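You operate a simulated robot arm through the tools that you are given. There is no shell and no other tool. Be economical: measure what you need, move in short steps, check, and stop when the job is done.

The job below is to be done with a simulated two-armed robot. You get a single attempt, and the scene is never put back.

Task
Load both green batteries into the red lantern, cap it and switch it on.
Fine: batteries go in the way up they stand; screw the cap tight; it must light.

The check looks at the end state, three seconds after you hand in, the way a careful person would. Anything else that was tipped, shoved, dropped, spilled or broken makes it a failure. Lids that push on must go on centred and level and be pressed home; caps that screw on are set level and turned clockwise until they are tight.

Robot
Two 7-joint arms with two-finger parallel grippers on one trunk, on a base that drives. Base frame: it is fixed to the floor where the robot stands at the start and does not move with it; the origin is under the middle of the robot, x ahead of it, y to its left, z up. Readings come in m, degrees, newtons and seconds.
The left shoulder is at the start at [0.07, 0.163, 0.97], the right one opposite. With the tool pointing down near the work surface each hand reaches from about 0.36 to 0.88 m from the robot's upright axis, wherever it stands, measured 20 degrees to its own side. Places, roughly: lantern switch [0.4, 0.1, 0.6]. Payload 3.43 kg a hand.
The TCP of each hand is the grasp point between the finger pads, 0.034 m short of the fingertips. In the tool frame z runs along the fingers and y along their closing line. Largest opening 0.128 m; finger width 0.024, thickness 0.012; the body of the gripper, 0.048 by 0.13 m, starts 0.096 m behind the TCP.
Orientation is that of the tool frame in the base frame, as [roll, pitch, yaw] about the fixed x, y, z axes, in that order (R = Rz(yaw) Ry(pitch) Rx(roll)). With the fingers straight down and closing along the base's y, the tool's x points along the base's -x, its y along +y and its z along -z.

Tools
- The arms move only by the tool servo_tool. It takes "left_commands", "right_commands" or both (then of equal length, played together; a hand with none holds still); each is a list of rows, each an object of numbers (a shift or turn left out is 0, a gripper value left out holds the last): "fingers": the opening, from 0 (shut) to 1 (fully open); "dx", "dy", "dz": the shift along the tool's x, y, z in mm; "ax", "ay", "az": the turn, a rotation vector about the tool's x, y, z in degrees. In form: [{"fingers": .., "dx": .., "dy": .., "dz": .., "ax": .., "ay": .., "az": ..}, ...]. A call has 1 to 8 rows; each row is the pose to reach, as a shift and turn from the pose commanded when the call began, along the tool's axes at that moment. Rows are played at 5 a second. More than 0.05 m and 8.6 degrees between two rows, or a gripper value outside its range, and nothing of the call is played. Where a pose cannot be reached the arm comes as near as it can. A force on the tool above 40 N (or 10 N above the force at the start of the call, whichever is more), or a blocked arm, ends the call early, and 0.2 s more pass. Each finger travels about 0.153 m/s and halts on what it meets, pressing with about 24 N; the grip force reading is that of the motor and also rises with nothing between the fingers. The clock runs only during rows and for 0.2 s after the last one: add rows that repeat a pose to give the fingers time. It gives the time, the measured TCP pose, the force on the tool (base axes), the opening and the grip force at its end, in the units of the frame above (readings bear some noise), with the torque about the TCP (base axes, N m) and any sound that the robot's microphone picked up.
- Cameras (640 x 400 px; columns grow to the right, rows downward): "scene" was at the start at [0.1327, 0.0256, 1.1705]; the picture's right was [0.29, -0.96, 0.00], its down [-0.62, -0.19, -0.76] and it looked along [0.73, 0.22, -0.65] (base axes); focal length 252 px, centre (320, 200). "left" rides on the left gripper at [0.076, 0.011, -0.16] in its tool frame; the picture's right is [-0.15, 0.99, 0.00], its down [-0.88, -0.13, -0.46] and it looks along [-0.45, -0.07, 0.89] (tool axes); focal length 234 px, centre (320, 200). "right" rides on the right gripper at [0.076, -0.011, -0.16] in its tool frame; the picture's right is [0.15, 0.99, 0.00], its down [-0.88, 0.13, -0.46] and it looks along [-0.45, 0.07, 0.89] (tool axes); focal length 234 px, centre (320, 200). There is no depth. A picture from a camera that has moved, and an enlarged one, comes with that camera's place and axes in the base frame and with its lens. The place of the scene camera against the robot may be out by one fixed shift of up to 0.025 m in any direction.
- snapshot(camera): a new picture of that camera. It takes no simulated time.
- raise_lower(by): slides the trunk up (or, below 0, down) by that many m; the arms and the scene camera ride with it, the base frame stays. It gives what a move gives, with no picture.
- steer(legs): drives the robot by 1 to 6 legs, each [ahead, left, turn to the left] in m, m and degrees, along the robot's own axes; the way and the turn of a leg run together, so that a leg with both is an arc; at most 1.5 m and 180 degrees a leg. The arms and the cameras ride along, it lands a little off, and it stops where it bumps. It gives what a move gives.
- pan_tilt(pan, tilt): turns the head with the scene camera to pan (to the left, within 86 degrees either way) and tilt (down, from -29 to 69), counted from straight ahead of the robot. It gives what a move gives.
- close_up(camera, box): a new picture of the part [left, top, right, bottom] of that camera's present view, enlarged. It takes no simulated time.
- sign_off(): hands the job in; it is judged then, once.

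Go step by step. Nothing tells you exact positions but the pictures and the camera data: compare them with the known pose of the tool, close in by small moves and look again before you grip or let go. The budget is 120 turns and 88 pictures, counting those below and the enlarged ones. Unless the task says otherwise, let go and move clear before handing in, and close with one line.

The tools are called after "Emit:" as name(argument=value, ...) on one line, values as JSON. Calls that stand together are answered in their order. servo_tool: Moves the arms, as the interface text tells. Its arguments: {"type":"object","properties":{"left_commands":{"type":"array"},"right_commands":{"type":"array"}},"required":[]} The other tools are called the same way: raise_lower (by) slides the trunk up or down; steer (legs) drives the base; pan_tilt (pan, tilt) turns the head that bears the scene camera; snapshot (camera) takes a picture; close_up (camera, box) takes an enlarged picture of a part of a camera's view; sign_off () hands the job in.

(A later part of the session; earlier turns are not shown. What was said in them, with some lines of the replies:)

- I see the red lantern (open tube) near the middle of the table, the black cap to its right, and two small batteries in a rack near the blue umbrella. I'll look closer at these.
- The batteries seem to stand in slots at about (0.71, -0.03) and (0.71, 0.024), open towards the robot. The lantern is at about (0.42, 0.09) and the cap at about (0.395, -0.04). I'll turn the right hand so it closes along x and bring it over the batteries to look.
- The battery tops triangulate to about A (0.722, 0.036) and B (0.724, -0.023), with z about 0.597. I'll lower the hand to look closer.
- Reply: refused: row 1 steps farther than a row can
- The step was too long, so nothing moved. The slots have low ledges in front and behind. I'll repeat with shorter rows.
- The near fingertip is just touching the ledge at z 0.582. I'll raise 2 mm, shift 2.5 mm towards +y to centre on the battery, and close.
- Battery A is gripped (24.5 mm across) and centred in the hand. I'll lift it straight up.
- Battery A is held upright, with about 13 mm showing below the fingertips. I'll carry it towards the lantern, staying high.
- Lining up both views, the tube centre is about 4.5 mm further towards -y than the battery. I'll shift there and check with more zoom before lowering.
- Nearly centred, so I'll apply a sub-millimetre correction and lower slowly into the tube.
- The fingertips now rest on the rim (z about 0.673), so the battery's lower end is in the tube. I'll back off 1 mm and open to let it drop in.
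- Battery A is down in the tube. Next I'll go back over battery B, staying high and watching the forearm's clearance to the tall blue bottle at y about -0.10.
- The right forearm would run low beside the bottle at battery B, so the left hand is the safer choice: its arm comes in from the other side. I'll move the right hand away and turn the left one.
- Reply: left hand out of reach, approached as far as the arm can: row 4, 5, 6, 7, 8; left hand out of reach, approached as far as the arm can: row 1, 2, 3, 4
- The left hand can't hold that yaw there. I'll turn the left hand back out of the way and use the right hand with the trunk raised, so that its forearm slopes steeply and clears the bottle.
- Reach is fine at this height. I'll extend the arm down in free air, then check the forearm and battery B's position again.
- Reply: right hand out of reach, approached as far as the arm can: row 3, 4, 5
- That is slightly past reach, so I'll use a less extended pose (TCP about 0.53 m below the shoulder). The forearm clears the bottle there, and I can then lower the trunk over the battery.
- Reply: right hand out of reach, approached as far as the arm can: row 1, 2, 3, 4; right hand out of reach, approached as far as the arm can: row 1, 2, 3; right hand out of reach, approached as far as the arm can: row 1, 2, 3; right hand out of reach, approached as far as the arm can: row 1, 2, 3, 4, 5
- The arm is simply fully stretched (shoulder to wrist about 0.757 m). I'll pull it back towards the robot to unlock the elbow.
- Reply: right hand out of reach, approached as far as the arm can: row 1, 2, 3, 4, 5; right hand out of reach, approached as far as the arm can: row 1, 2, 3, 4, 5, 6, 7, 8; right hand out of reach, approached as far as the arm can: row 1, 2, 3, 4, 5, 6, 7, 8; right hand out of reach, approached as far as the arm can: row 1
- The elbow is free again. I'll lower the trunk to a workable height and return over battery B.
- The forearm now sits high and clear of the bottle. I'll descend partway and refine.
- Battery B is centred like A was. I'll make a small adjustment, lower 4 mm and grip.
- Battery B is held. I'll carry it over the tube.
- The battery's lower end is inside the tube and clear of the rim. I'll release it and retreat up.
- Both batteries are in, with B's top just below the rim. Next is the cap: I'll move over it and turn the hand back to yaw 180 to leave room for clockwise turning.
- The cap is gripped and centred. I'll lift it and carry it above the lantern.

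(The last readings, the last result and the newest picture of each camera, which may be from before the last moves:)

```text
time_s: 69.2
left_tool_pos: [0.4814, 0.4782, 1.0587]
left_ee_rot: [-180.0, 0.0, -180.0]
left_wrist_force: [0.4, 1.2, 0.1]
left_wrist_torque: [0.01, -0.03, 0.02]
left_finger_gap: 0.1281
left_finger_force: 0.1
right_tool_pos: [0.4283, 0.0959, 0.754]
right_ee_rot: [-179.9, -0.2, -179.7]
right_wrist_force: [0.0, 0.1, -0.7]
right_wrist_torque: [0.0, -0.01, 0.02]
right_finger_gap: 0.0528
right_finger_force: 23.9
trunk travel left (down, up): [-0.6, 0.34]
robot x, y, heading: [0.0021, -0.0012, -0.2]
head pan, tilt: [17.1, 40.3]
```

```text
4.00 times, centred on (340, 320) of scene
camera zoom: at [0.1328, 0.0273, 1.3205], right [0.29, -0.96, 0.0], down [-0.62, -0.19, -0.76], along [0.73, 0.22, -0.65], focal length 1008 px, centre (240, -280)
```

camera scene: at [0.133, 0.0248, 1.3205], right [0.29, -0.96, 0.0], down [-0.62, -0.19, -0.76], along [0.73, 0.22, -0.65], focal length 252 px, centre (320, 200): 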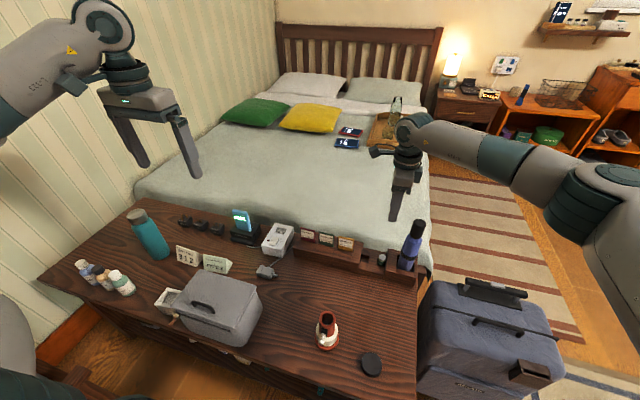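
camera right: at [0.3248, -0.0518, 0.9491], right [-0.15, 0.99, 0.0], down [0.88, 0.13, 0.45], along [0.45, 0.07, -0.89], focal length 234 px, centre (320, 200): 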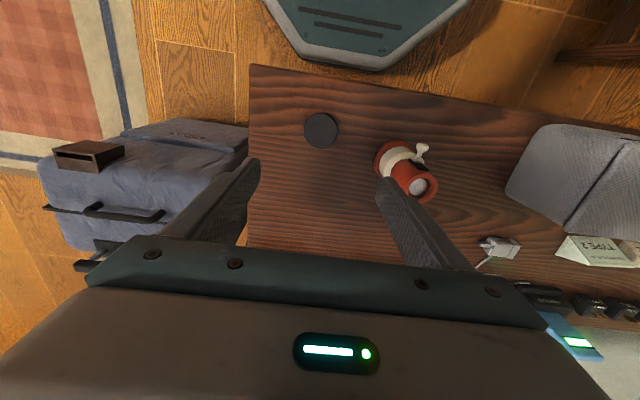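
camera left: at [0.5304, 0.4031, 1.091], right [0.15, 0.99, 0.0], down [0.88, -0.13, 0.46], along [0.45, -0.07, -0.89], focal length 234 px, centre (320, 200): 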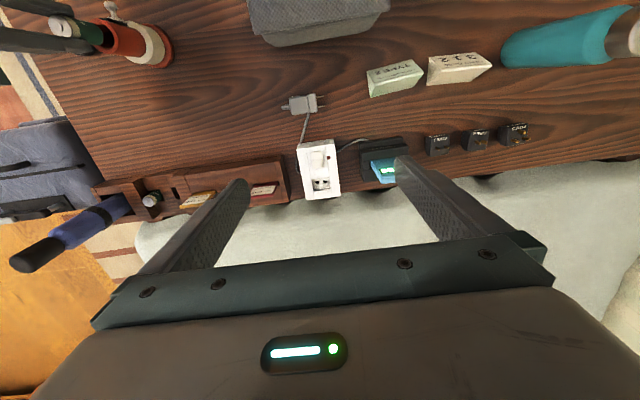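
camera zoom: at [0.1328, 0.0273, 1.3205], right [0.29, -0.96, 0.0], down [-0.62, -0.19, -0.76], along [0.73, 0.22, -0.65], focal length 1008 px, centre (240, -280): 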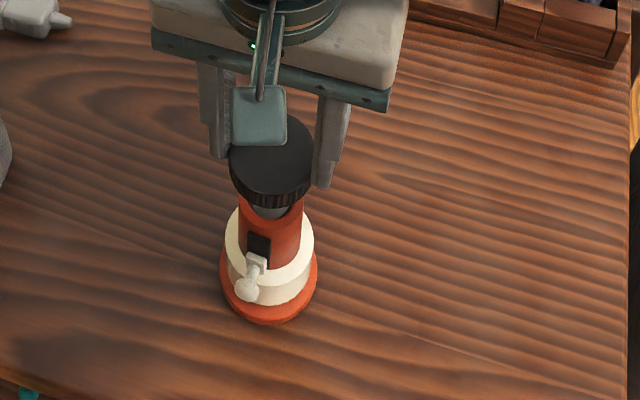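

Emit:
servo_tool(right_commands=[{"dy": -0.8, "dz": 12}, {"dy": -0.8, "dz": 24}, {"dy": -0.8, "dz": 34}, {"dy": -0.8, "dz": 34}])

Emit:
close_up(camera="right", box=[240, 80, 400, 220])

Emit:
close_up(camera="scene", box=[310, 290, 370, 350])

```text
time_s: 70.2
left_tool_pos: [0.4813, 0.477, 1.0581]
left_ee_rot: [-180.0, 0.1, 179.9]
left_wrist_force: [0.2, -0.1, -0.1]
left_wrist_torque: [-0.01, 0.01, 0.02]
left_finger_gap: 0.1282
left_finger_force: 0.0
right_tool_pos: [0.427, 0.0954, 0.7172]
right_ee_rot: [-180.0, -0.1, -179.8]
right_wrist_force: [0.3, -0.1, -0.8]
right_wrist_torque: [0.02, 0.02, 0.0]
right_finger_gap: 0.0531
right_finger_force: 24.0
trunk travel left (down, up): [-0.6, 0.34]
robot x, y, heading: [-0.0013, 0.0016, -0.1]
head pan, tilt: [17.1, 40.3]
```

```text
2.86 times, centred on (320, 150) of right
camera zoom: at [0.3526, 0.084, 0.8786], right [-0.15, 0.99, 0.0], down [0.88, 0.13, 0.45], along [0.45, 0.07, -0.89], focal length 669 px, centre (320, 343)
```

zoom: 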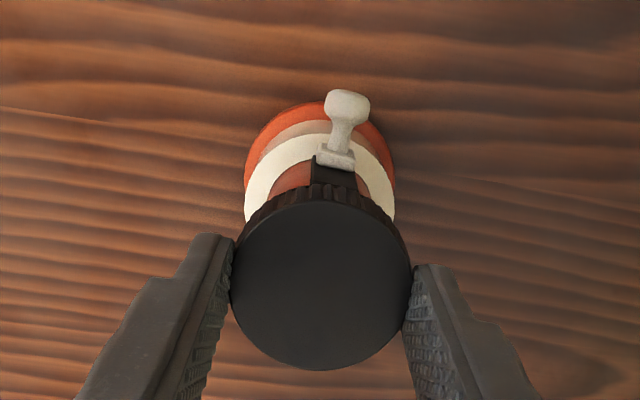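

```text
6.67 times, centred on (340, 320) of scene
camera zoom: at [0.1327, 0.0259, 1.3205], right [0.29, -0.96, 0.0], down [-0.62, -0.19, -0.76], along [0.73, 0.22, -0.65], focal length 1681 px, centre (187, -600)
```

zoom: 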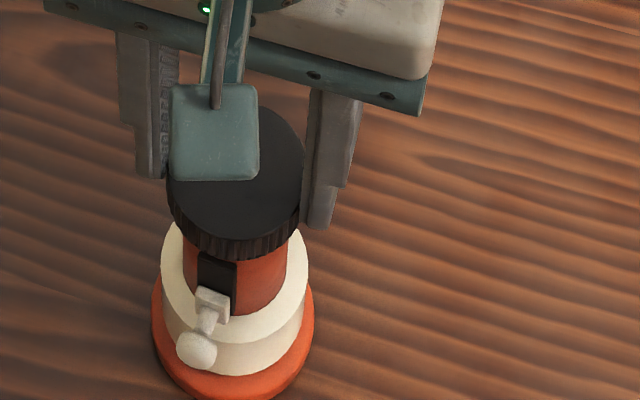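

Emit:
servo_tool(right_commands=[{"dy": -0.7, "dx": -1.3}, {"dy": -0.7, "dx": -1.3, "dz": 2}, {"dy": -0.7, "dx": -1.3, "dz": 4}, {"dy": -0.7, "dx": -1.3, "dz": 5}, {"dy": -0.7, "dx": -1.3, "dz": 5}])

```text
time_s: 71.5
left_tool_pos: [0.4808, 0.4774, 1.0575]
left_ee_rot: [-180.0, 0.0, -180.0]
left_wrist_force: [0.2, -0.5, -0.8]
left_wrist_torque: [-0.02, 0.0, -0.02]
left_finger_gap: 0.1281
left_finger_force: 0.0
right_tool_pos: [0.4276, 0.0937, 0.7143]
right_ee_rot: [-180.0, -0.1, -179.8]
right_wrist_force: [-0.4, -0.8, -0.3]
right_wrist_torque: [0.02, 0.01, -0.02]
right_finger_gap: 0.0528
right_finger_force: 23.8
trunk travel left (down, up): [-0.6, 0.34]
robot x, y, heading: [0.0017, 0.003, 0.2]
head pan, tilt: [17.1, 40.3]
```

Emit:
servo_tool(right_commands=[{"dz": 1}, {"dz": 2}, {"dz": 3}, {"dz": 3}])

Emit:
close_up(camera="right", box=[240, 80, 400, 220])

```text
time_s: 72.5
left_tool_pos: [0.4808, 0.477, 1.0577]
left_ee_rot: [-180.0, 0.0, 180.0]
left_wrist_force: [0.5, -0.1, -0.3]
left_wrist_torque: [0.03, 0.02, 0.03]
left_finger_gap: 0.1281
left_finger_force: 0.0
right_tool_pos: [0.4274, 0.0941, 0.7111]
right_ee_rot: [180.0, -0.1, -179.8]
right_wrist_force: [0.4, -0.2, -1.1]
right_wrist_torque: [0.02, 0.0, 0.03]
right_finger_gap: 0.0526
right_finger_force: 23.5
trunk travel left (down, up): [-0.6, 0.34]
robot x, y, heading: [0.0016, -0.0003, -0.0]
head pan, tilt: [17.1, 40.3]
```

```text
2.86 times, centred on (320, 150) of right
camera zoom: at [0.3532, 0.083, 0.8713], right [-0.15, 0.99, 0.0], down [0.88, 0.13, 0.45], along [0.45, 0.07, -0.89], focal length 669 px, centre (320, 343)
```

zoom: 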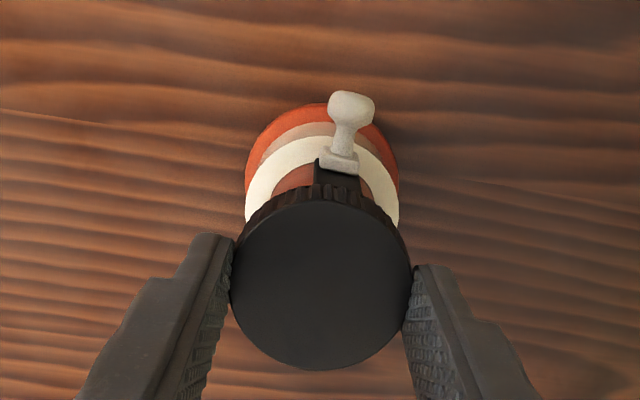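

Emit:
servo_tool(right_commands=[{"dz": 1, "dy": 0.4}, {"dz": 2, "dy": 0.4}, {"dz": 3, "dy": 0.4}, {"dz": 4, "dy": 0.4}, {"dz": 4, "dy": 0.4}])

```text
time_s: 73.7
left_tool_pos: [0.4822, 0.4777, 1.0587]
left_ee_rot: [-180.0, -0.1, -180.0]
left_wrist_force: [0.2, 0.2, 0.1]
left_wrist_torque: [-0.01, 0.03, 0.0]
left_finger_gap: 0.128
left_finger_force: 0.0
right_tool_pos: [0.429, 0.0966, 0.7083]
right_ee_rot: [-179.9, -0.2, -179.8]
right_wrist_force: [-0.6, -1.0, 0.2]
right_wrist_torque: [-0.01, 0.04, 0.03]
right_finger_gap: 0.0529
right_finger_force: 24.3
trunk travel left (down, up): [-0.6, 0.34]
robot x, y, heading: [-0.0023, 0.003, 0.1]
head pan, tilt: [17.1, 40.3]
```

No contact yet, so the cap seems to be passing over the rim. I'll keep lowering.

Emit:
servo_tool(right_commands=[{"dz": 1}, {"dz": 2}, {"dz": 3}, {"dz": 4}, {"dz": 5}, {"dz": 5}])

Emit:
close_up(camera="scene", box=[310, 290, 370, 350])

```text
time_s: 75.0
left_tool_pos: [0.4816, 0.4756, 1.0572]
left_ee_rot: [180.0, 0.0, 180.0]
left_wrist_force: [0.3, -0.8, 0.5]
left_wrist_torque: [0.0, 0.02, 0.04]
left_finger_gap: 0.1279
left_finger_force: 0.1
right_tool_pos: [0.4272, 0.0958, 0.7025]
right_ee_rot: [180.0, -0.2, -179.8]
right_wrist_force: [-0.5, 0.8, -2.1]
right_wrist_torque: [0.01, -0.02, 0.01]
right_finger_gap: 0.0528
right_finger_force: 23.8
trunk travel left (down, up): [-0.6, 0.34]
robot x, y, heading: [-0.0043, -0.0016, 0.1]
head pan, tilt: [17.1, 40.3]
```

```text
6.67 times, centred on (340, 320) of scene
camera zoom: at [0.1328, 0.0258, 1.3205], right [0.29, -0.96, 0.0], down [-0.62, -0.19, -0.76], along [0.73, 0.22, -0.65], focal length 1681 px, centre (187, -600)
```

zoom: 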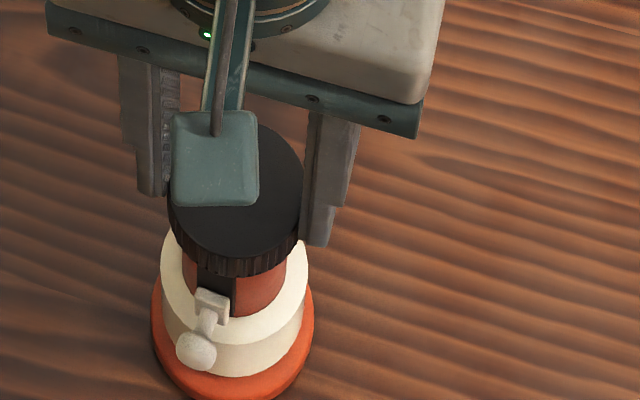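

Emit:
servo_tool(right_commands=[{"dz": 1}, {"dz": 2}, {"dz": 3}, {"dz": 4}, {"dz": 4}])

```text
time_s: 76.2
left_tool_pos: [0.48, 0.4764, 1.0602]
left_ee_rot: [180.0, 0.2, -180.0]
left_wrist_force: [0.6, -0.1, -0.9]
left_wrist_torque: [0.0, -0.01, -0.02]
left_finger_gap: 0.1284
left_finger_force: 0.1
right_tool_pos: [0.4283, 0.0954, 0.7004]
right_ee_rot: [-180.0, 0.1, -179.8]
right_wrist_force: [0.1, -3.4, 23.1]
right_wrist_torque: [-0.15, -0.01, -0.01]
right_finger_gap: 0.053
right_finger_force: 23.5
trunk travel left (down, up): [-0.6, 0.34]
robot x, y, heading: [0.0, 0.0007, -0.1]
head pan, tilt: [17.1, 40.3]
```

Contact is firm (23 N). I'll turn clockwise (+az) with light downward pressure.

Emit:
servo_tool(right_commands=[{"dz": -0.5, "az": 8.5}, {"dz": -0.5, "az": 17}, {"dz": -0.3, "az": 25.5}, {"dz": -0.1, "az": 34}, {"dz": 0.1, "az": 42.5}, {"dz": 0.3, "az": 51}, {"dz": 0.5, "az": 59.5}, {"dz": 0.7, "az": 68}])

Emit:
close_up(camera="scene", box=[310, 290, 370, 350])

```text
time_s: 78.0
left_tool_pos: [0.4807, 0.4762, 1.0599]
left_ee_rot: [-180.0, 0.1, -180.0]
left_wrist_force: [0.1, 0.0, 0.1]
left_wrist_torque: [0.01, -0.01, -0.02]
left_finger_gap: 0.1282
left_finger_force: 0.1
right_tool_pos: [0.4276, 0.0952, 0.6986]
right_ee_rot: [-179.9, 0.0, 112.1]
right_wrist_force: [-2.4, -3.2, 17.6]
right_wrist_torque: [0.03, 0.15, 0.01]
right_finger_gap: 0.0525
right_finger_force: 24.3
trunk travel left (down, up): [-0.6, 0.34]
robot x, y, heading: [0.0003, -0.0071, -0.1]
head pan, tilt: [17.1, 40.3]
```

```text
6.67 times, centred on (340, 320) of scene
camera zoom: at [0.1311, 0.0249, 1.3207], right [0.29, -0.96, 0.0], down [-0.62, -0.19, -0.76], along [0.73, 0.22, -0.65], focal length 1681 px, centre (187, -600)
```

zoom: 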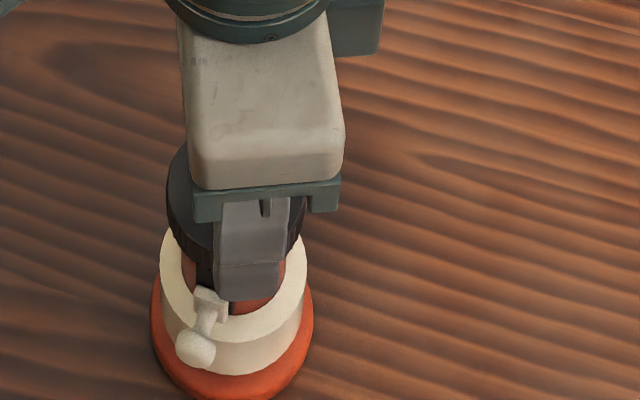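

Emit:
servo_tool(right_commands=[{"dz": 0.2, "az": 8.5}, {"dz": 0.4, "az": 17}, {"dz": 0.6, "az": 25.5}, {"dz": 0.8, "az": 34}, {"dz": 1.0, "az": 42.5}, {"dz": 1.2, "az": 51}, {"dz": 1.4, "az": 59.5}, {"dz": 1.6, "az": 68}])

```text
time_s: 79.8
left_tool_pos: [0.4805, 0.476, 1.0588]
left_ee_rot: [179.9, 0.1, 180.0]
left_wrist_force: [0.1, 0.2, 0.7]
left_wrist_torque: [0.03, 0.0, -0.01]
left_finger_gap: 0.1279
left_finger_force: 0.1
right_tool_pos: [0.428, 0.0948, 0.6974]
right_ee_rot: [-180.0, 0.2, 44.0]
right_wrist_force: [-5.3, 0.4, 14.6]
right_wrist_torque: [0.0, 0.24, 0.01]
right_finger_gap: 0.0526
right_finger_force: 23.8
trunk travel left (down, up): [-0.6, 0.34]
robot x, y, heading: [-0.0027, 0.0037, -0.1]
head pan, tilt: [17.1, 40.3]
```

The cap is coming down as it turns (0.7004 to 0.6974) and the lantern stays put. I'll continue.

Emit:
servo_tool(right_commands=[{"dz": 0.2, "az": 8.5}, {"dz": 0.4, "az": 17}, {"dz": 0.6, "az": 25.5}, {"dz": 0.8, "az": 34}, {"dz": 1.0, "az": 42.5}, {"dz": 1.2, "az": 51}, {"dz": 1.4, "az": 59.5}, {"dz": 1.6, "az": 68}])

Emit:
snapshot(camera="scene")

```text
time_s: 81.7
left_tool_pos: [0.4805, 0.4763, 1.0588]
left_ee_rot: [179.9, 0.1, 180.0]
left_wrist_force: [0.2, -0.1, 0.2]
left_wrist_torque: [0.01, 0.01, -0.02]
left_finger_gap: 0.1278
left_finger_force: 0.1
right_tool_pos: [0.4278, 0.0949, 0.6954]
right_ee_rot: [-180.0, 0.1, -23.9]
right_wrist_force: [-4.4, 4.5, 20.7]
right_wrist_torque: [0.14, 0.15, -0.02]
right_finger_gap: 0.0526
right_finger_force: 24.6
trunk travel left (down, up): [-0.6, 0.34]
robot x, y, heading: [-0.0019, -0.0002, 0.1]
head pan, tilt: [17.1, 40.3]
```

```text
22 pictures are left
camera scene: at [0.1309, 0.0259, 1.3208], right [0.29, -0.96, 0.0], down [-0.62, -0.19, -0.76], along [0.73, 0.22, -0.65], focal length 252 px, centre (320, 200)
```

scene: 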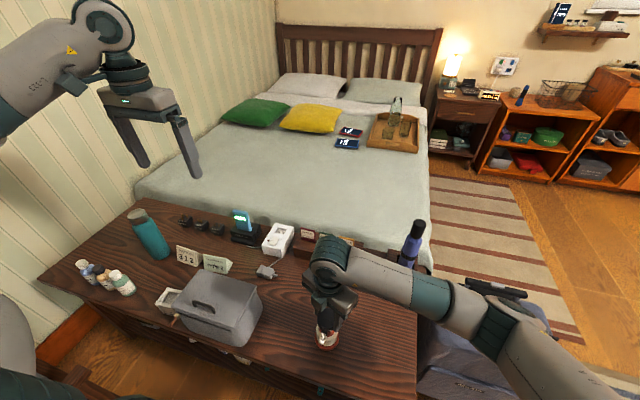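

Emit:
servo_tool(right_commands=[{"dz": 0.1, "az": 8.5}, {"dz": 0.2, "az": 17}, {"dz": 0.3, "az": 25.5}, {"dz": 0.4, "az": 34}, {"dz": 0.5, "az": 42.5}, {"dz": 0.6, "az": 51}, {"dz": 0.7, "az": 59.5}, {"dz": 0.8, "az": 68}])

```text
time_s: 83.5
left_tool_pos: [0.4783, 0.4767, 1.0605]
left_ee_rot: [179.9, 0.0, -179.9]
left_wrist_force: [-0.3, -0.2, -0.4]
left_wrist_torque: [-0.01, -0.01, -0.02]
left_finger_gap: 0.128
left_finger_force: 0.1
right_tool_pos: [0.4292, 0.0956, 0.6891]
right_ee_rot: [179.8, 0.2, -91.7]
right_wrist_force: [-7.5, -0.8, 22.4]
right_wrist_torque: [-0.11, 0.37, 0.07]
right_finger_gap: 0.0528
right_finger_force: 23.6
right hand out of reach, approached as far as the arm can: row 8
trunk travel left (down, up): [-0.6, 0.34]
robot x, y, heading: [-0.0009, 0.0002, -0.2]
head pan, tilt: [17.1, 40.3]
```

The arm's yaw limit is near. I'll release, lift and look before winding back.

Emit:
servo_tool(right_commands=[{"dz": -0.5}, {"dz": -0.5, "fingers": 0.5}, {"dz": -0.5, "fingers": 0.6}, {"dz": -0.5, "fingers": 0.6}, {"dz": -20, "fingers": 0.6}, {"dz": -45, "fingers": 0.6, "az": -4}, {"dz": -70, "fingers": 0.6, "az": -12}, {"dz": -90, "fingers": 0.6, "az": -20}])

Emit:
close_up(camera="right", box=[240, 60, 400, 220])

Emit:
close_up(camera="scene", box=[300, 280, 360, 350])

```text
time_s: 85.2
left_tool_pos: [0.4814, 0.4777, 1.0583]
left_ee_rot: [180.0, 0.0, -179.9]
left_wrist_force: [-0.8, 0.4, -0.6]
left_wrist_torque: [-0.05, -0.02, -0.01]
left_finger_gap: 0.1283
left_finger_force: 0.0
right_tool_pos: [0.4336, 0.0924, 0.7786]
right_ee_rot: [180.0, 0.0, -71.8]
right_wrist_force: [0.5, -0.2, 0.6]
right_wrist_torque: [-0.01, -0.01, 0.04]
right_finger_gap: 0.0767
right_finger_force: 0.0
right hand out of reach, approached as far as the arm can: row 5, 6
trunk travel left (down, up): [-0.6, 0.34]
robot x, y, heading: [0.0009, -0.0025, -0.1]
head pan, tilt: [17.1, 40.3]
```

```text
2.50 times, centred on (320, 140) of right
camera zoom: at [0.4698, 0.0251, 0.9387], right [-0.89, -0.45, 0.0], down [-0.4, 0.8, 0.46], along [-0.21, 0.41, -0.89], focal length 585 px, centre (320, 350)
```

zoom: 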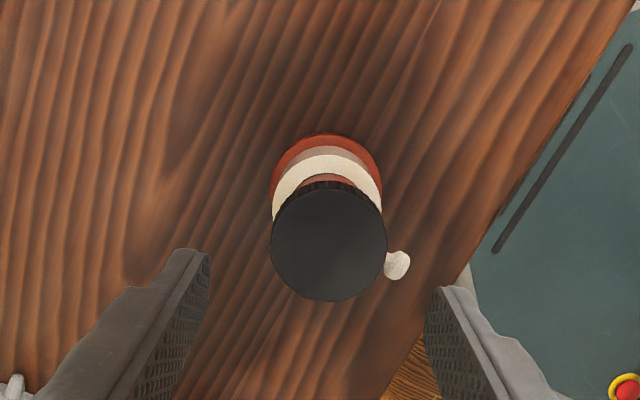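

```text
5.71 times, centred on (330, 315) of scene
camera zoom: at [0.1328, 0.0259, 1.3205], right [0.29, -0.96, 0.0], down [-0.62, -0.19, -0.76], along [0.73, 0.22, -0.65], focal length 1441 px, centre (263, -457)
```

zoom: 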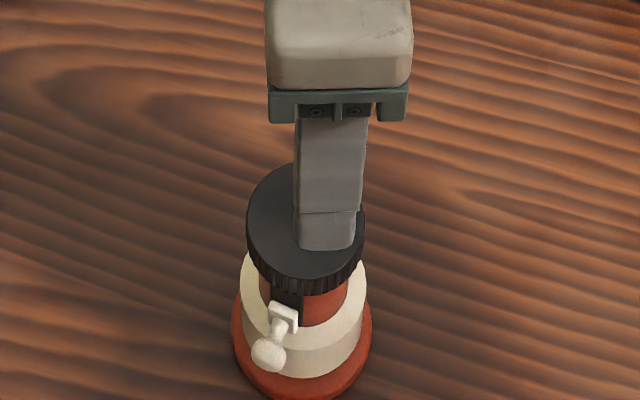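

The cap sits level on the tube. I'll wind the wrist back for another bite.

Emit:
servo_tool(right_commands=[{"az": -8.5, "dx": -4.5, "dy": 4}, {"az": -17, "dx": -4.5, "dy": 4}, {"az": -25.5, "dx": -4.5, "dy": 4}, {"az": -34, "dx": -4.5, "dy": 4}, {"az": -42.5, "dx": -4.5, "dy": 4}, {"az": -51, "dx": -4.5, "dy": 4}, {"az": -59.5, "dx": -4.5, "dy": 4}, {"az": -68, "dx": -4.5, "dy": 4}])

Emit:
servo_tool(right_commands=[{"az": -8.5}, {"az": -17}, {"az": -25.5}, {"az": -34}, {"az": -42.5}, {"az": -51}, {"az": -59.5}, {"az": -68}])

Emit:
servo_tool(right_commands=[{"az": -8.5}, {"az": -17}, {"az": -25.5}, {"az": -34}, {"az": -42.5}, {"az": -51}, {"az": -59.5}, {"az": -68}])

Emit:
servo_tool(right_commands=[{"az": -8.5}, {"az": -17}, {"az": -25.5}, {"az": -34}, {"az": -42}, {"az": -42}])

Emit:
close_up(camera="right", box=[240, 80, 400, 220])

```text
time_s: 87.0
left_tool_pos: [0.4807, 0.4776, 1.0586]
left_ee_rot: [-180.0, 0.0, -180.0]
left_wrist_force: [0.7, -0.3, 0.0]
left_wrist_torque: [-0.03, 0.03, 0.0]
left_finger_gap: 0.1281
left_finger_force: 0.1
right_tool_pos: [0.427, 0.0978, 0.7785]
right_ee_rot: [179.9, 0.1, -3.5]
right_wrist_force: [-0.5, -0.6, 0.8]
right_wrist_torque: [-0.01, -0.01, 0.02]
right_finger_gap: 0.0769
right_finger_force: 0.0
trunk travel left (down, up): [-0.6, 0.34]
robot x, y, heading: [0.0007, 0.0024, 0.1]
head pan, tilt: [17.1, 40.3]
```

```text
time_s: 88.8
left_tool_pos: [0.4816, 0.4769, 1.0578]
left_ee_rot: [180.0, 0.0, 180.0]
left_wrist_force: [-0.9, -0.2, 0.7]
left_wrist_torque: [-0.01, -0.02, 0.01]
left_finger_gap: 0.1277
left_finger_force: 0.0
right_tool_pos: [0.4263, 0.1002, 0.7794]
right_ee_rot: [-179.8, 0.2, 64.4]
right_wrist_force: [0.8, -0.3, 1.0]
right_wrist_torque: [0.0, 0.01, -0.03]
right_finger_gap: 0.0766
right_finger_force: 0.1
trunk travel left (down, up): [-0.6, 0.34]
robot x, y, heading: [0.0044, -0.0031, -0.2]
head pan, tilt: [17.1, 40.3]
```

```text
time_s: 90.7
left_tool_pos: [0.4817, 0.478, 1.0588]
left_ee_rot: [-180.0, 0.0, 179.9]
left_wrist_force: [-0.3, -0.9, 0.2]
left_wrist_torque: [0.02, -0.03, 0.0]
left_finger_gap: 0.128
left_finger_force: 0.0
right_tool_pos: [0.4268, 0.0985, 0.7798]
right_ee_rot: [-179.8, 0.0, 132.4]
right_wrist_force: [-0.3, -0.1, -0.3]
right_wrist_torque: [0.03, -0.01, -0.01]
right_finger_gap: 0.0769
right_finger_force: 0.2
trunk travel left (down, up): [-0.6, 0.34]
robot x, y, heading: [0.0037, 0.0024, 0.0]
head pan, tilt: [17.1, 40.3]
```

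```text
time_s: 92.0
left_tool_pos: [0.4818, 0.478, 1.0589]
left_ee_rot: [180.0, -0.1, -180.0]
left_wrist_force: [1.0, 0.1, 1.0]
left_wrist_torque: [-0.01, 0.02, 0.0]
left_finger_gap: 0.128
left_finger_force: 0.0
right_tool_pos: [0.4267, 0.0981, 0.7797]
right_ee_rot: [-179.9, -0.1, 174.3]
right_wrist_force: [0.4, 0.3, 0.2]
right_wrist_torque: [-0.03, -0.01, 0.03]
right_finger_gap: 0.0771
right_finger_force: 0.1
trunk travel left (down, up): [-0.6, 0.34]
robot x, y, heading: [0.0017, -0.0004, -0.1]
head pan, tilt: [17.1, 40.3]
```

```text
2.86 times, centred on (320, 150) of right
camera zoom: at [0.3516, 0.0949, 0.9391], right [-0.05, 1.0, 0.0], down [0.89, 0.04, 0.45], along [0.45, 0.02, -0.89], focal length 669 px, centre (320, 343)
```

zoom: 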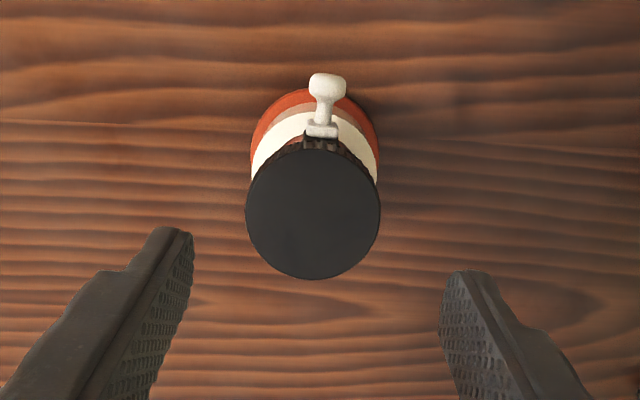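

Emit:
servo_tool(right_commands=[{"dx": -1, "dy": -2.6, "dz": 20}, {"dx": -1, "dy": -2.6, "dz": 45}, {"dx": -1, "dy": -2.6, "dz": 70}, {"dx": -1, "dy": -2.6, "dz": 87}, {"dx": -1, "dy": -2.6, "dz": 87, "fingers": 0.45}, {"dx": -1, "dy": -2.6, "dz": 87, "fingers": 0.35}, {"dx": -1, "dy": -2.6, "dz": 87, "fingers": 0.35}])

Emit:
servo_tool(right_commands=[{"dz": 0.5, "az": 8.5}, {"dz": 1, "az": 17}, {"dz": 1, "az": 25.5}, {"dz": 1, "az": 34}, {"dz": 1.2, "az": 42.5}, {"dz": 1.2, "az": 51}, {"dz": 1.4, "az": 59.5}, {"dz": 1.4, "az": 68}])

```text
time_s: 93.7
left_tool_pos: [0.4821, 0.4769, 1.0582]
left_ee_rot: [179.9, 0.0, 179.9]
left_wrist_force: [-0.1, -0.7, 0.4]
left_wrist_torque: [0.02, -0.04, 0.02]
left_finger_gap: 0.1281
left_finger_force: 0.1
right_tool_pos: [0.4278, 0.0949, 0.6917]
right_ee_rot: [179.9, -0.1, 174.3]
right_wrist_force: [0.0, 1.7, 0.4]
right_wrist_torque: [0.04, -0.07, 0.02]
right_finger_gap: 0.0534
right_finger_force: 23.9
trunk travel left (down, up): [-0.6, 0.34]
robot x, y, heading: [0.0007, 0.0019, 0.0]
head pan, tilt: [17.1, 40.3]
```

```text
time_s: 95.5
left_tool_pos: [0.4799, 0.4768, 1.0586]
left_ee_rot: [179.9, 0.1, 180.0]
left_wrist_force: [0.6, -0.3, -1.1]
left_wrist_torque: [-0.01, -0.02, -0.02]
left_finger_gap: 0.1275
left_finger_force: 0.1
right_tool_pos: [0.4272, 0.0961, 0.6922]
right_ee_rot: [179.9, -0.1, 106.1]
right_wrist_force: [-1.3, 0.8, 8.4]
right_wrist_torque: [0.14, 0.15, 0.14]
right_finger_gap: 0.0534
right_finger_force: 24.7
trunk travel left (down, up): [-0.6, 0.34]
robot x, y, heading: [-0.0029, 0.0045, -0.1]
head pan, tilt: [17.1, 40.3]
```

Resistance about the axis is starting to show (0.14 N m). I'll keep turning.

Emit:
servo_tool(right_commands=[{"dz": 0.1, "az": 8.5}, {"dz": 0.2, "az": 17}, {"dz": 0.3, "az": 25.5}, {"dz": 0.4, "az": 34}, {"dz": 0.5, "az": 42.5}, {"dz": 0.6, "az": 51}, {"dz": 0.7, "az": 59.5}, {"dz": 0.8, "az": 68}])

Emit:
close_up(camera="scene", box=[300, 280, 360, 350])

```text
time_s: 97.2
left_tool_pos: [0.4801, 0.4761, 1.0585]
left_ee_rot: [180.0, 0.2, 179.9]
left_wrist_force: [0.9, -0.1, 0.2]
left_wrist_torque: [0.02, -0.02, 0.01]
left_finger_gap: 0.1281
left_finger_force: 0.1
right_tool_pos: [0.4277, 0.095, 0.6911]
right_ee_rot: [180.0, -0.1, 38.0]
right_wrist_force: [0.0, 1.4, 18.9]
right_wrist_torque: [0.05, -0.06, 0.28]
right_finger_gap: 0.0532
right_finger_force: 23.4
trunk travel left (down, up): [-0.6, 0.34]
robot x, y, heading: [-0.0005, -0.0006, -0.0]
head pan, tilt: [17.1, 40.3]
```

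```text
5.71 times, centred on (330, 315) of scene
camera zoom: at [0.1313, 0.0254, 1.3207], right [0.29, -0.96, 0.0], down [-0.62, -0.19, -0.76], along [0.73, 0.22, -0.65], focal length 1441 px, centre (263, -457)
```

zoom: 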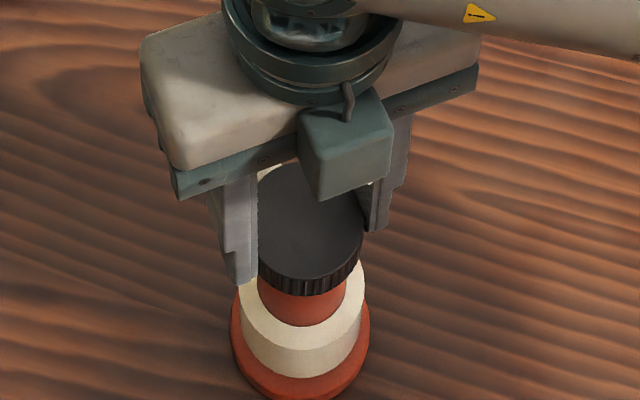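

The lantern body itself has now turned with the cap, so the cap is at least fairly tight. I'll find where the lever is.

Emit:
close_up(camera="right", box=[220, 60, 420, 240])

```text
2.22 times, centred on (320, 150) of right
camera zoom: at [0.4811, 0.1516, 0.8503], right [0.72, -0.69, 0.0], down [-0.61, -0.65, 0.46], along [-0.31, -0.33, -0.89], focal length 520 px, centre (320, 311)
```

zoom: 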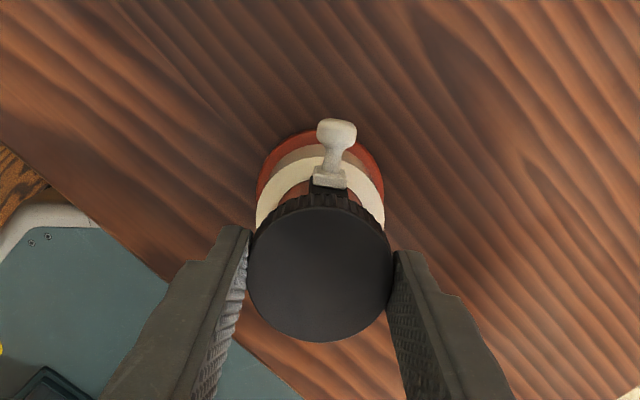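

The lantern has turned with the cap by about 135°, so the cap reached its stop during the first bite. I'll press harder while turning further, so the table grips the base better; this also brings the lever round.

Emit:
servo_tool(right_commands=[{"dz": 0.8, "az": 0}, {"dz": 1.3, "az": 8.5}, {"dz": 1.3, "az": 17}, {"dz": 1.3, "az": 25.5}, {"dz": 1.3, "az": 34}, {"dz": 1.3, "az": 42.5}, {"dz": 1.3, "az": 51}, {"dz": 1.3, "az": 51}])

Emit:
close_up(camera="right", box=[220, 60, 420, 240])

```text
time_s: 99.0
left_tool_pos: [0.4807, 0.477, 1.0585]
left_ee_rot: [-180.0, 0.0, 179.9]
left_wrist_force: [0.4, -0.3, 0.5]
left_wrist_torque: [0.02, -0.02, -0.01]
left_finger_gap: 0.1281
left_finger_force: 0.1
right_tool_pos: [0.426, 0.0954, 0.6894]
right_ee_rot: [179.9, 0.2, -13.0]
right_wrist_force: [1.5, 0.2, 11.9]
right_wrist_torque: [0.0, -0.11, 0.14]
right_finger_gap: 0.0532
right_finger_force: 23.8
trunk travel left (down, up): [-0.6, 0.34]
robot x, y, heading: [-0.0005, -0.0026, -0.1]
head pan, tilt: [17.1, 40.3]
```

```text
2.22 times, centred on (320, 150) of right
camera zoom: at [0.5044, 0.0898, 0.8488], right [-0.08, -1.0, 0.0], down [-0.89, 0.07, 0.46], along [-0.46, 0.03, -0.89], focal length 520 px, centre (320, 311)
```

zoom: 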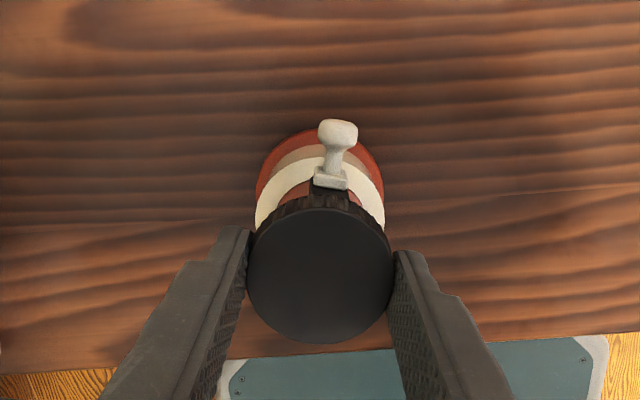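

The cap and lantern turn as one, so the cap is at its stop. I'll swing the lever round another 40° so both cameras can see it, then release and inspect.

Emit:
servo_tool(right_commands=[{"az": 8.5}, {"az": 17}, {"az": 25.5}, {"az": 34}, {"az": 40}, {"az": 40, "fingers": 0.5}, {"az": 40, "fingers": 0.6}, {"az": 40, "fingers": 0.6}])

Emit:
servo_tool(right_commands=[{"dz": -25}, {"dz": -60}, {"dz": -90, "dx": 30}, {"dz": -90, "dx": 60}, {"dz": -90, "dx": 60}])

Emit:
close_up(camera="scene", box=[300, 290, 370, 360])

Emit:
close_up(camera="right", box=[220, 100, 420, 300])

```text
time_s: 100.8
left_tool_pos: [0.4818, 0.4772, 1.059]
left_ee_rot: [-180.0, 0.0, -179.9]
left_wrist_force: [0.6, -0.6, -0.4]
left_wrist_torque: [0.0, 0.03, -0.01]
left_finger_gap: 0.128
left_finger_force: 0.0
right_tool_pos: [0.427, 0.0958, 0.6903]
right_ee_rot: [179.9, -0.1, -52.8]
right_wrist_force: [-0.6, 0.5, -0.2]
right_wrist_torque: [0.02, 0.02, 0.0]
right_finger_gap: 0.0767
right_finger_force: 0.0
trunk travel left (down, up): [-0.6, 0.34]
robot x, y, heading: [0.0001, 0.0005, 0.1]
head pan, tilt: [17.1, 40.3]
```

```text
time_s: 102.0
left_tool_pos: [0.481, 0.477, 1.0572]
left_ee_rot: [180.0, 0.0, -179.9]
left_wrist_force: [0.8, 0.8, -1.5]
left_wrist_torque: [0.0, -0.05, -0.02]
left_finger_gap: 0.1278
left_finger_force: 0.3
right_tool_pos: [0.4662, 0.0482, 0.7805]
right_ee_rot: [180.0, 0.0, -52.8]
right_wrist_force: [-0.3, 0.6, -0.2]
right_wrist_torque: [-0.05, 0.0, -0.01]
right_finger_gap: 0.0768
right_finger_force: 0.1
trunk travel left (down, up): [-0.6, 0.34]
robot x, y, heading: [-0.0012, 0.0009, -0.3]
head pan, tilt: [17.1, 40.3]
```

```text
5.71 times, centred on (335, 325) of scene
camera zoom: at [0.1325, 0.0263, 1.3206], right [0.29, -0.96, 0.0], down [-0.62, -0.19, -0.76], along [0.73, 0.22, -0.65], focal length 1441 px, centre (234, -514)
```

zoom: 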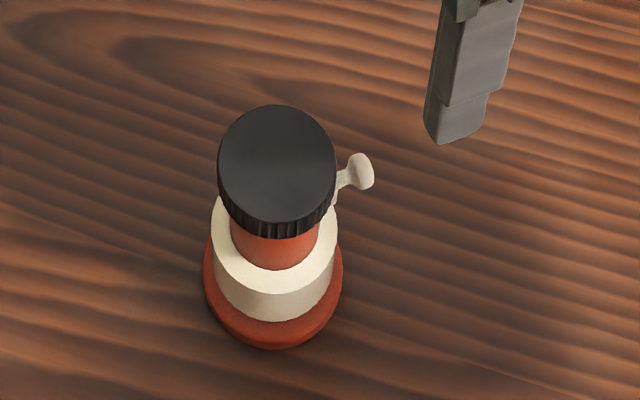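

```text
2.00 times, centred on (320, 200) of right
camera zoom: at [0.5224, -0.0038, 0.9404], right [-0.7, -0.71, 0.0], down [-0.64, 0.62, 0.46], along [-0.33, 0.32, -0.89], focal length 468 px, centre (320, 200)
```

zoom: 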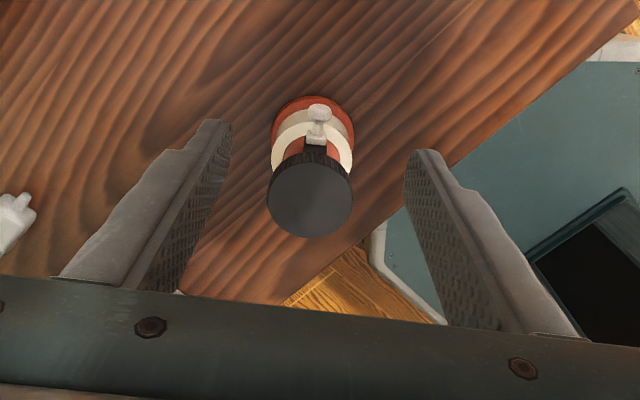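

The cap is on level. The slide lever's knob triangulates to (0.455, 0.062, 0.626), on the lower half of its black track, so it should slide up. I'll bring the fingers down straddling the knob.

Emit:
servo_tool(right_commands=[{"dx": -8, "dz": 25, "fingers": 0.4, "az": -2.5}, {"dx": -15, "dz": 55, "fingers": 0.4, "az": -2.5}, {"dx": -15, "dz": 85, "fingers": 0.4, "az": -2.5}, {"dx": -15, "dz": 100, "fingers": 0.4, "az": -2.5}, {"dx": -15, "dz": 100, "fingers": 0.4, "az": -2.5}])

Emit:
close_up(camera="right", box=[250, 120, 390, 260])

```text
time_s: 103.2
left_tool_pos: [0.4812, 0.4765, 1.0587]
left_ee_rot: [-180.0, 0.1, -180.0]
left_wrist_force: [-0.2, -0.8, -0.1]
left_wrist_torque: [0.01, 0.0, 0.0]
left_finger_gap: 0.1279
left_finger_force: 0.0
right_tool_pos: [0.4568, 0.0584, 0.6801]
right_ee_rot: [179.9, -0.1, -50.3]
right_wrist_force: [-0.6, 0.4, 0.0]
right_wrist_torque: [0.02, -0.01, 0.01]
right_finger_gap: 0.051
right_finger_force: 0.0
trunk travel left (down, up): [-0.6, 0.34]
robot x, y, heading: [0.0013, 0.0003, -0.1]
head pan, tilt: [17.1, 40.3]
```

```text
2.86 times, centred on (320, 190) of right
camera zoom: at [0.5151, 0.0087, 0.8397], right [-0.67, -0.74, 0.0], down [-0.66, 0.59, 0.46], along [-0.34, 0.3, -0.89], focal length 669 px, centre (320, 229)
```

zoom: 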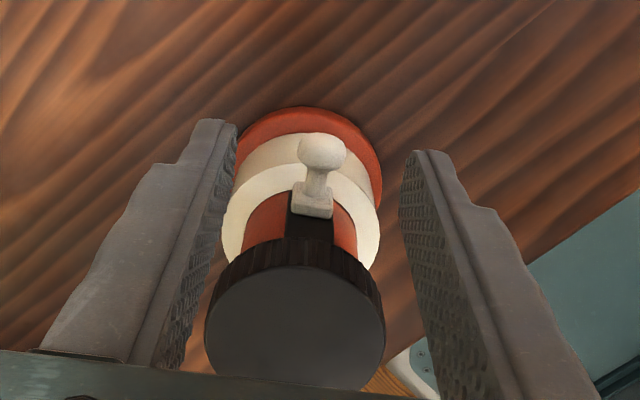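

Emit:
servo_tool(right_commands=[{"dz": 12, "dx": -1.5}, {"dz": 24, "dx": -1.5}, {"dz": 35, "dx": -1.5}, {"dz": 35, "dx": -1.5, "fingers": 0.25}, {"dz": 35, "dx": -1.5, "fingers": 0.12}, {"dz": 35, "dx": -1.5, "fingers": 0.05}, {"dz": 35, "dx": -1.5, "fingers": 0.05}])

Emit:
close_up(camera="right", box=[250, 120, 390, 260])

```text
time_s: 104.8
left_tool_pos: [0.4812, 0.476, 1.06]
left_ee_rot: [-179.9, 0.0, -180.0]
left_wrist_force: [0.0, 0.6, 0.1]
left_wrist_torque: [-0.01, -0.04, -0.01]
left_finger_gap: 0.128
left_finger_force: 0.0
right_tool_pos: [0.4533, 0.0614, 0.6453]
right_ee_rot: [179.9, 0.0, -50.3]
right_wrist_force: [0.7, -0.1, -0.7]
right_wrist_torque: [-0.01, 0.01, 0.02]
right_finger_gap: 0.0131
right_finger_force: 24.1
trunk travel left (down, up): [-0.6, 0.34]
robot x, y, heading: [0.0035, -0.0027, 0.1]
head pan, tilt: [17.1, 40.3]
```

```text
2.86 times, centred on (320, 190) of right
camera zoom: at [0.5125, 0.0099, 0.8047], right [-0.67, -0.74, 0.0], down [-0.66, 0.59, 0.46], along [-0.34, 0.3, -0.89], focal length 669 px, centre (320, 229)
```

zoom: 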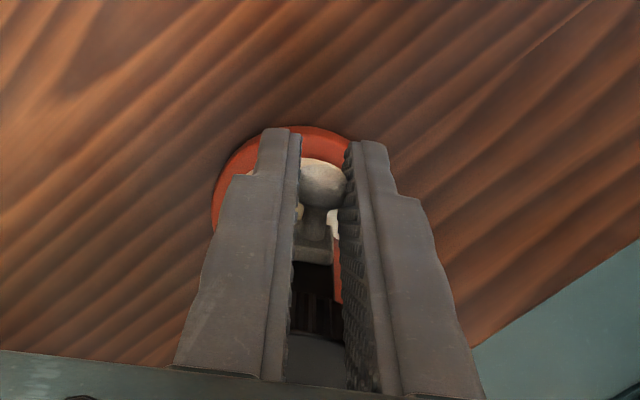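

The knob is held (13 mm). I'll slide it up slowly while watching the force.

Emit:
servo_tool(right_commands=[{"dz": -1}, {"dz": -2}, {"dz": -3}, {"dz": -4}, {"dz": -4}])

Emit:
close_up(camera="scene", box=[300, 290, 370, 360])

```text
time_s: 106.0
left_tool_pos: [0.4825, 0.4768, 1.0588]
left_ee_rot: [180.0, 0.1, -180.0]
left_wrist_force: [0.6, 1.3, 0.7]
left_wrist_torque: [-0.02, -0.02, 0.02]
left_finger_gap: 0.1279
left_finger_force: 0.0
right_tool_pos: [0.4523, 0.0613, 0.648]
right_ee_rot: [179.9, 0.1, -50.3]
right_wrist_force: [0.6, -0.2, 0.7]
right_wrist_torque: [0.03, -0.02, -0.02]
right_finger_gap: 0.0128
right_finger_force: 24.0
trunk travel left (down, up): [-0.6, 0.34]
robot x, y, heading: [-0.0008, 0.0011, 0.1]
head pan, tilt: [17.1, 40.3]
```

```text
5.71 times, centred on (335, 325) of scene
camera zoom: at [0.1328, 0.0258, 1.3205], right [0.29, -0.96, 0.0], down [-0.62, -0.19, -0.76], along [0.73, 0.22, -0.65], focal length 1441 px, centre (234, -514)
```

zoom: 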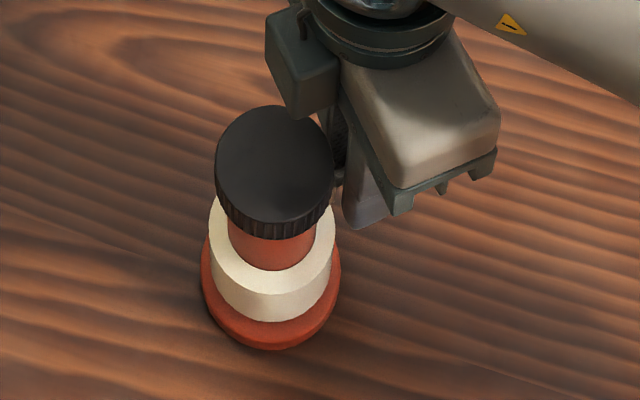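

The knob moved up freely and the lantern stayed down. I'll continue.

Emit:
servo_tool(right_commands=[{"dz": -2}, {"dz": -4}, {"dz": -6}, {"dz": -8}, {"dz": -8}])

Emit:
close_up(camera="scene", box=[300, 290, 370, 360])

Emit:
close_up(camera="right", box=[250, 120, 390, 260])

```text
time_s: 107.2
left_tool_pos: [0.4807, 0.4765, 1.0585]
left_ee_rot: [180.0, 0.0, 180.0]
left_wrist_force: [0.0, -0.7, -0.5]
left_wrist_torque: [-0.03, 0.02, 0.05]
left_finger_gap: 0.1279
left_finger_force: 0.1
right_tool_pos: [0.4535, 0.0616, 0.6553]
right_ee_rot: [179.9, 0.0, -50.3]
right_wrist_force: [-1.5, 0.8, -0.1]
right_wrist_torque: [0.06, 0.07, 0.03]
right_finger_gap: 0.0131
right_finger_force: 24.1
trunk travel left (down, up): [-0.6, 0.34]
robot x, y, heading: [-0.0007, 0.0024, 0.3]
head pan, tilt: [17.1, 40.3]
```

```text
5.71 times, centred on (335, 325) of scene
camera zoom: at [0.1325, 0.0258, 1.3206], right [0.29, -0.96, 0.0], down [-0.62, -0.19, -0.76], along [0.73, 0.22, -0.65], focal length 1441 px, centre (234, -514)
```

zoom: 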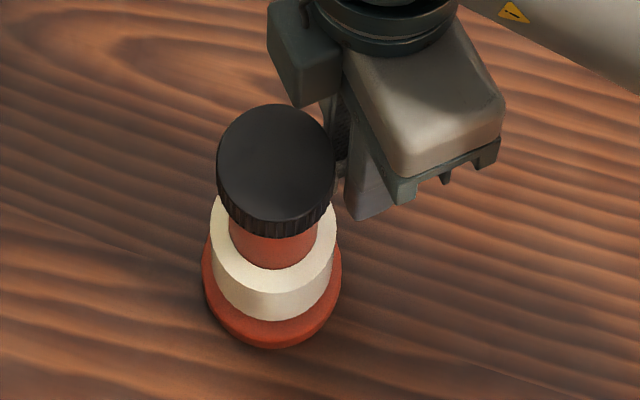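

```text
2.86 times, centred on (320, 190) of right
camera zoom: at [0.5125, 0.0101, 0.8157], right [-0.67, -0.74, 0.0], down [-0.66, 0.59, 0.46], along [-0.34, 0.3, -0.89], focal length 669 px, centre (320, 229)
```

zoom: 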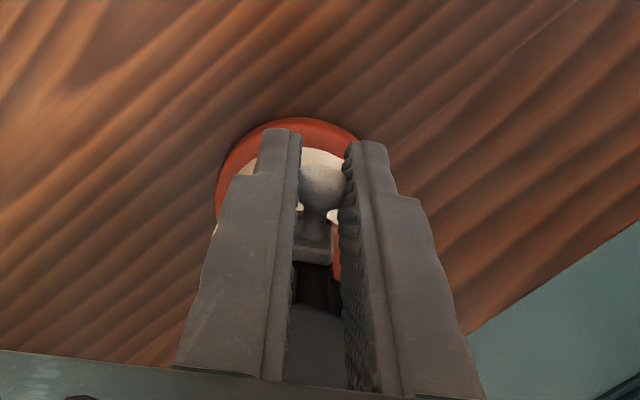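

Emit:
servo_tool(right_commands=[{"dz": -1.5}, {"dz": -3}, {"dz": -4.5}, {"dz": -6}, {"dz": -6}])

```text
time_s: 108.5
left_tool_pos: [0.4812, 0.4769, 1.0578]
left_ee_rot: [-180.0, 0.0, 180.0]
left_wrist_force: [0.3, -0.3, 0.1]
left_wrist_torque: [0.0, -0.01, 0.03]
left_finger_gap: 0.1279
left_finger_force: 0.2
right_tool_pos: [0.4533, 0.061, 0.6619]
right_ee_rot: [179.8, 0.0, -50.4]
right_wrist_force: [0.3, -0.7, -1.0]
right_wrist_torque: [-0.08, -0.05, 0.0]
right_finger_gap: 0.0135
right_finger_force: 23.3
trunk travel left (down, up): [-0.6, 0.34]
robot x, y, heading: [0.0023, -0.0006, 0.6]
head pan, tilt: [17.1, 40.3]
```

Emit:
close_up(camera="scene", box=[300, 290, 370, 360])

Emit:
close_up(camera="right", box=[250, 120, 390, 260])

```text
5.71 times, centred on (335, 325) of scene
camera zoom: at [0.1328, 0.0256, 1.3205], right [0.29, -0.96, 0.0], down [-0.62, -0.19, -0.76], along [0.73, 0.22, -0.65], focal length 1441 px, centre (234, -514)
```

zoom: 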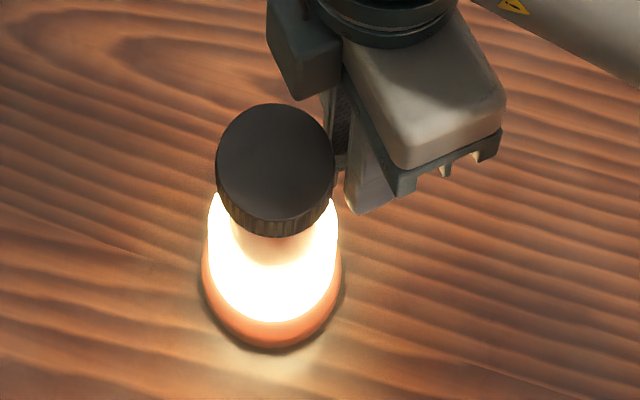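

```text
2.86 times, centred on (320, 190) of right
camera zoom: at [0.5128, 0.0102, 0.8218], right [-0.67, -0.74, 0.0], down [-0.66, 0.59, 0.46], along [-0.34, 0.3, -0.89], focal length 669 px, centre (320, 229)
```

zoom: 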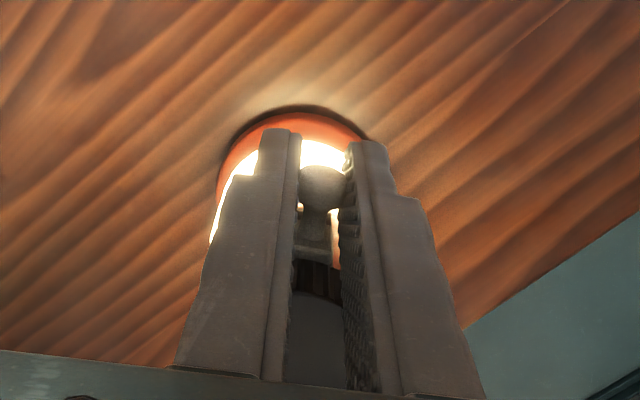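

The lantern lights. I'll open the fingers and move clear, then check that it stays lit.

Emit:
servo_tool(right_commands=[{"fingers": 0.2}, {"fingers": 0.35}, {"fingers": 0.35}, {"fingers": 0.35, "dz": -15}, {"fingers": 0.35, "dz": -45}, {"fingers": 0.35, "dz": -80, "dx": 15}, {"fingers": 0.35, "dz": -110, "dx": 50}])

Emit:
snapshot(camera="scene")

Emit:
close_up(camera="scene", box=[300, 290, 370, 360])

```text
time_s: 110.0
left_tool_pos: [0.482, 0.4759, 1.0582]
left_ee_rot: [-180.0, 0.0, -180.0]
left_wrist_force: [-0.3, 0.5, 0.6]
left_wrist_torque: [-0.03, 0.01, 0.01]
left_finger_gap: 0.1279
left_finger_force: 0.0
right_tool_pos: [0.4848, 0.0226, 0.7711]
right_ee_rot: [179.9, 0.1, -50.3]
right_wrist_force: [0.5, -0.6, 0.2]
right_wrist_torque: [0.05, 0.01, -0.04]
right_finger_gap: 0.045
right_finger_force: 0.2
trunk travel left (down, up): [-0.6, 0.34]
robot x, y, heading: [-0.0004, -0.0026, -0.1]
head pan, tilt: [17.1, 40.3]
```

```text
6 pictures are left
camera scene: at [0.1329, 0.0248, 1.3205], right [0.29, -0.96, 0.0], down [-0.62, -0.19, -0.76], along [0.73, 0.22, -0.65], focal length 252 px, centre (320, 200)
```

scene: 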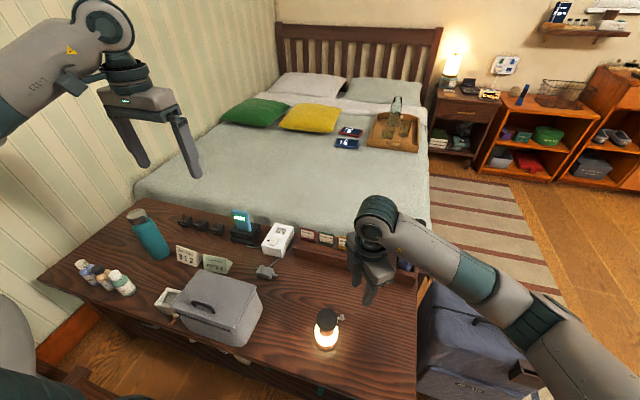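

```text
5.71 times, centred on (335, 325) of scene
camera zoom: at [0.1329, 0.0248, 1.3205], right [0.29, -0.96, 0.0], down [-0.62, -0.19, -0.76], along [0.73, 0.22, -0.65], focal length 1441 px, centre (234, -514)
```

zoom: 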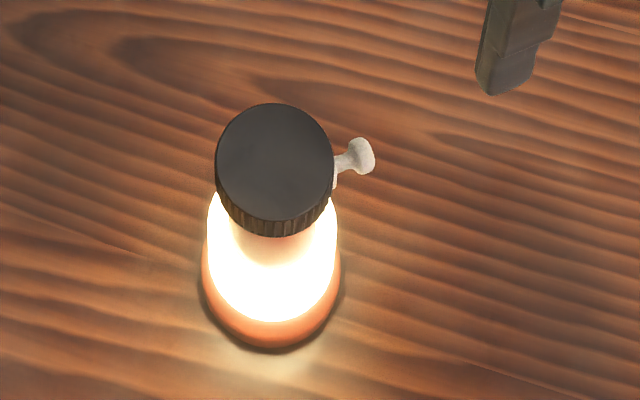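

It stays lit with the cap level and the lantern upright. I'll raise the right hand a little further and check the bottle and rack once.

Emit:
servo_tool(right_commands=[{"dz": -40}, {"dz": -80}, {"dz": -120}, {"dz": -120}])

Emit:
snapshot(camera="scene")

```text
time_s: 111.0
left_tool_pos: [0.4817, 0.4774, 1.0578]
left_ee_rot: [-179.9, 0.0, 180.0]
left_wrist_force: [-0.2, 0.0, -0.1]
left_wrist_torque: [0.0, 0.03, -0.03]
left_finger_gap: 0.1282
left_finger_force: 0.0
right_tool_pos: [0.4849, 0.0233, 0.8934]
right_ee_rot: [179.9, 0.1, -50.4]
right_wrist_force: [-0.7, 0.1, 0.5]
right_wrist_torque: [-0.01, -0.01, 0.01]
right_finger_gap: 0.0448
right_finger_force: 0.0
trunk travel left (down, up): [-0.6, 0.34]
robot x, y, heading: [0.0011, 0.0019, 0.1]
head pan, tilt: [17.1, 40.3]
```

```text
4 pictures are left
camera scene: at [0.1331, 0.0255, 1.3205], right [0.29, -0.96, 0.0], down [-0.62, -0.19, -0.76], along [0.73, 0.22, -0.65], focal length 252 px, centre (320, 200)
```

scene: 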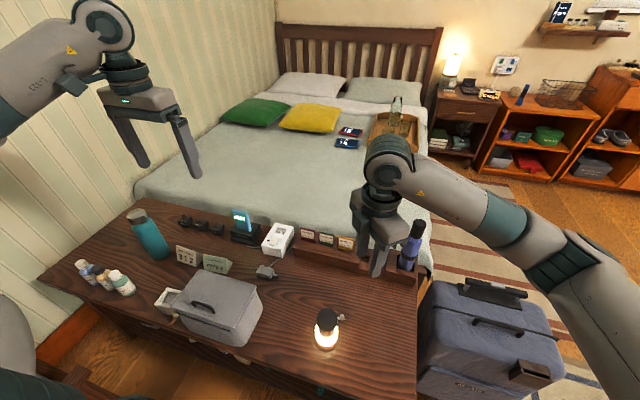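

The lantern is lit and capped, the bottle and the rest of the table look undisturbed, and both hands are clear, so I'm handing in.

Emit:
sign_off()

```text
The job is handed in.
```

Both batteries are in the red lantern the way up they stood, the cap is screwed on to its stop, and the lantern is switched on and lit; it was turned about 225° on the spot while I tightened the cap.
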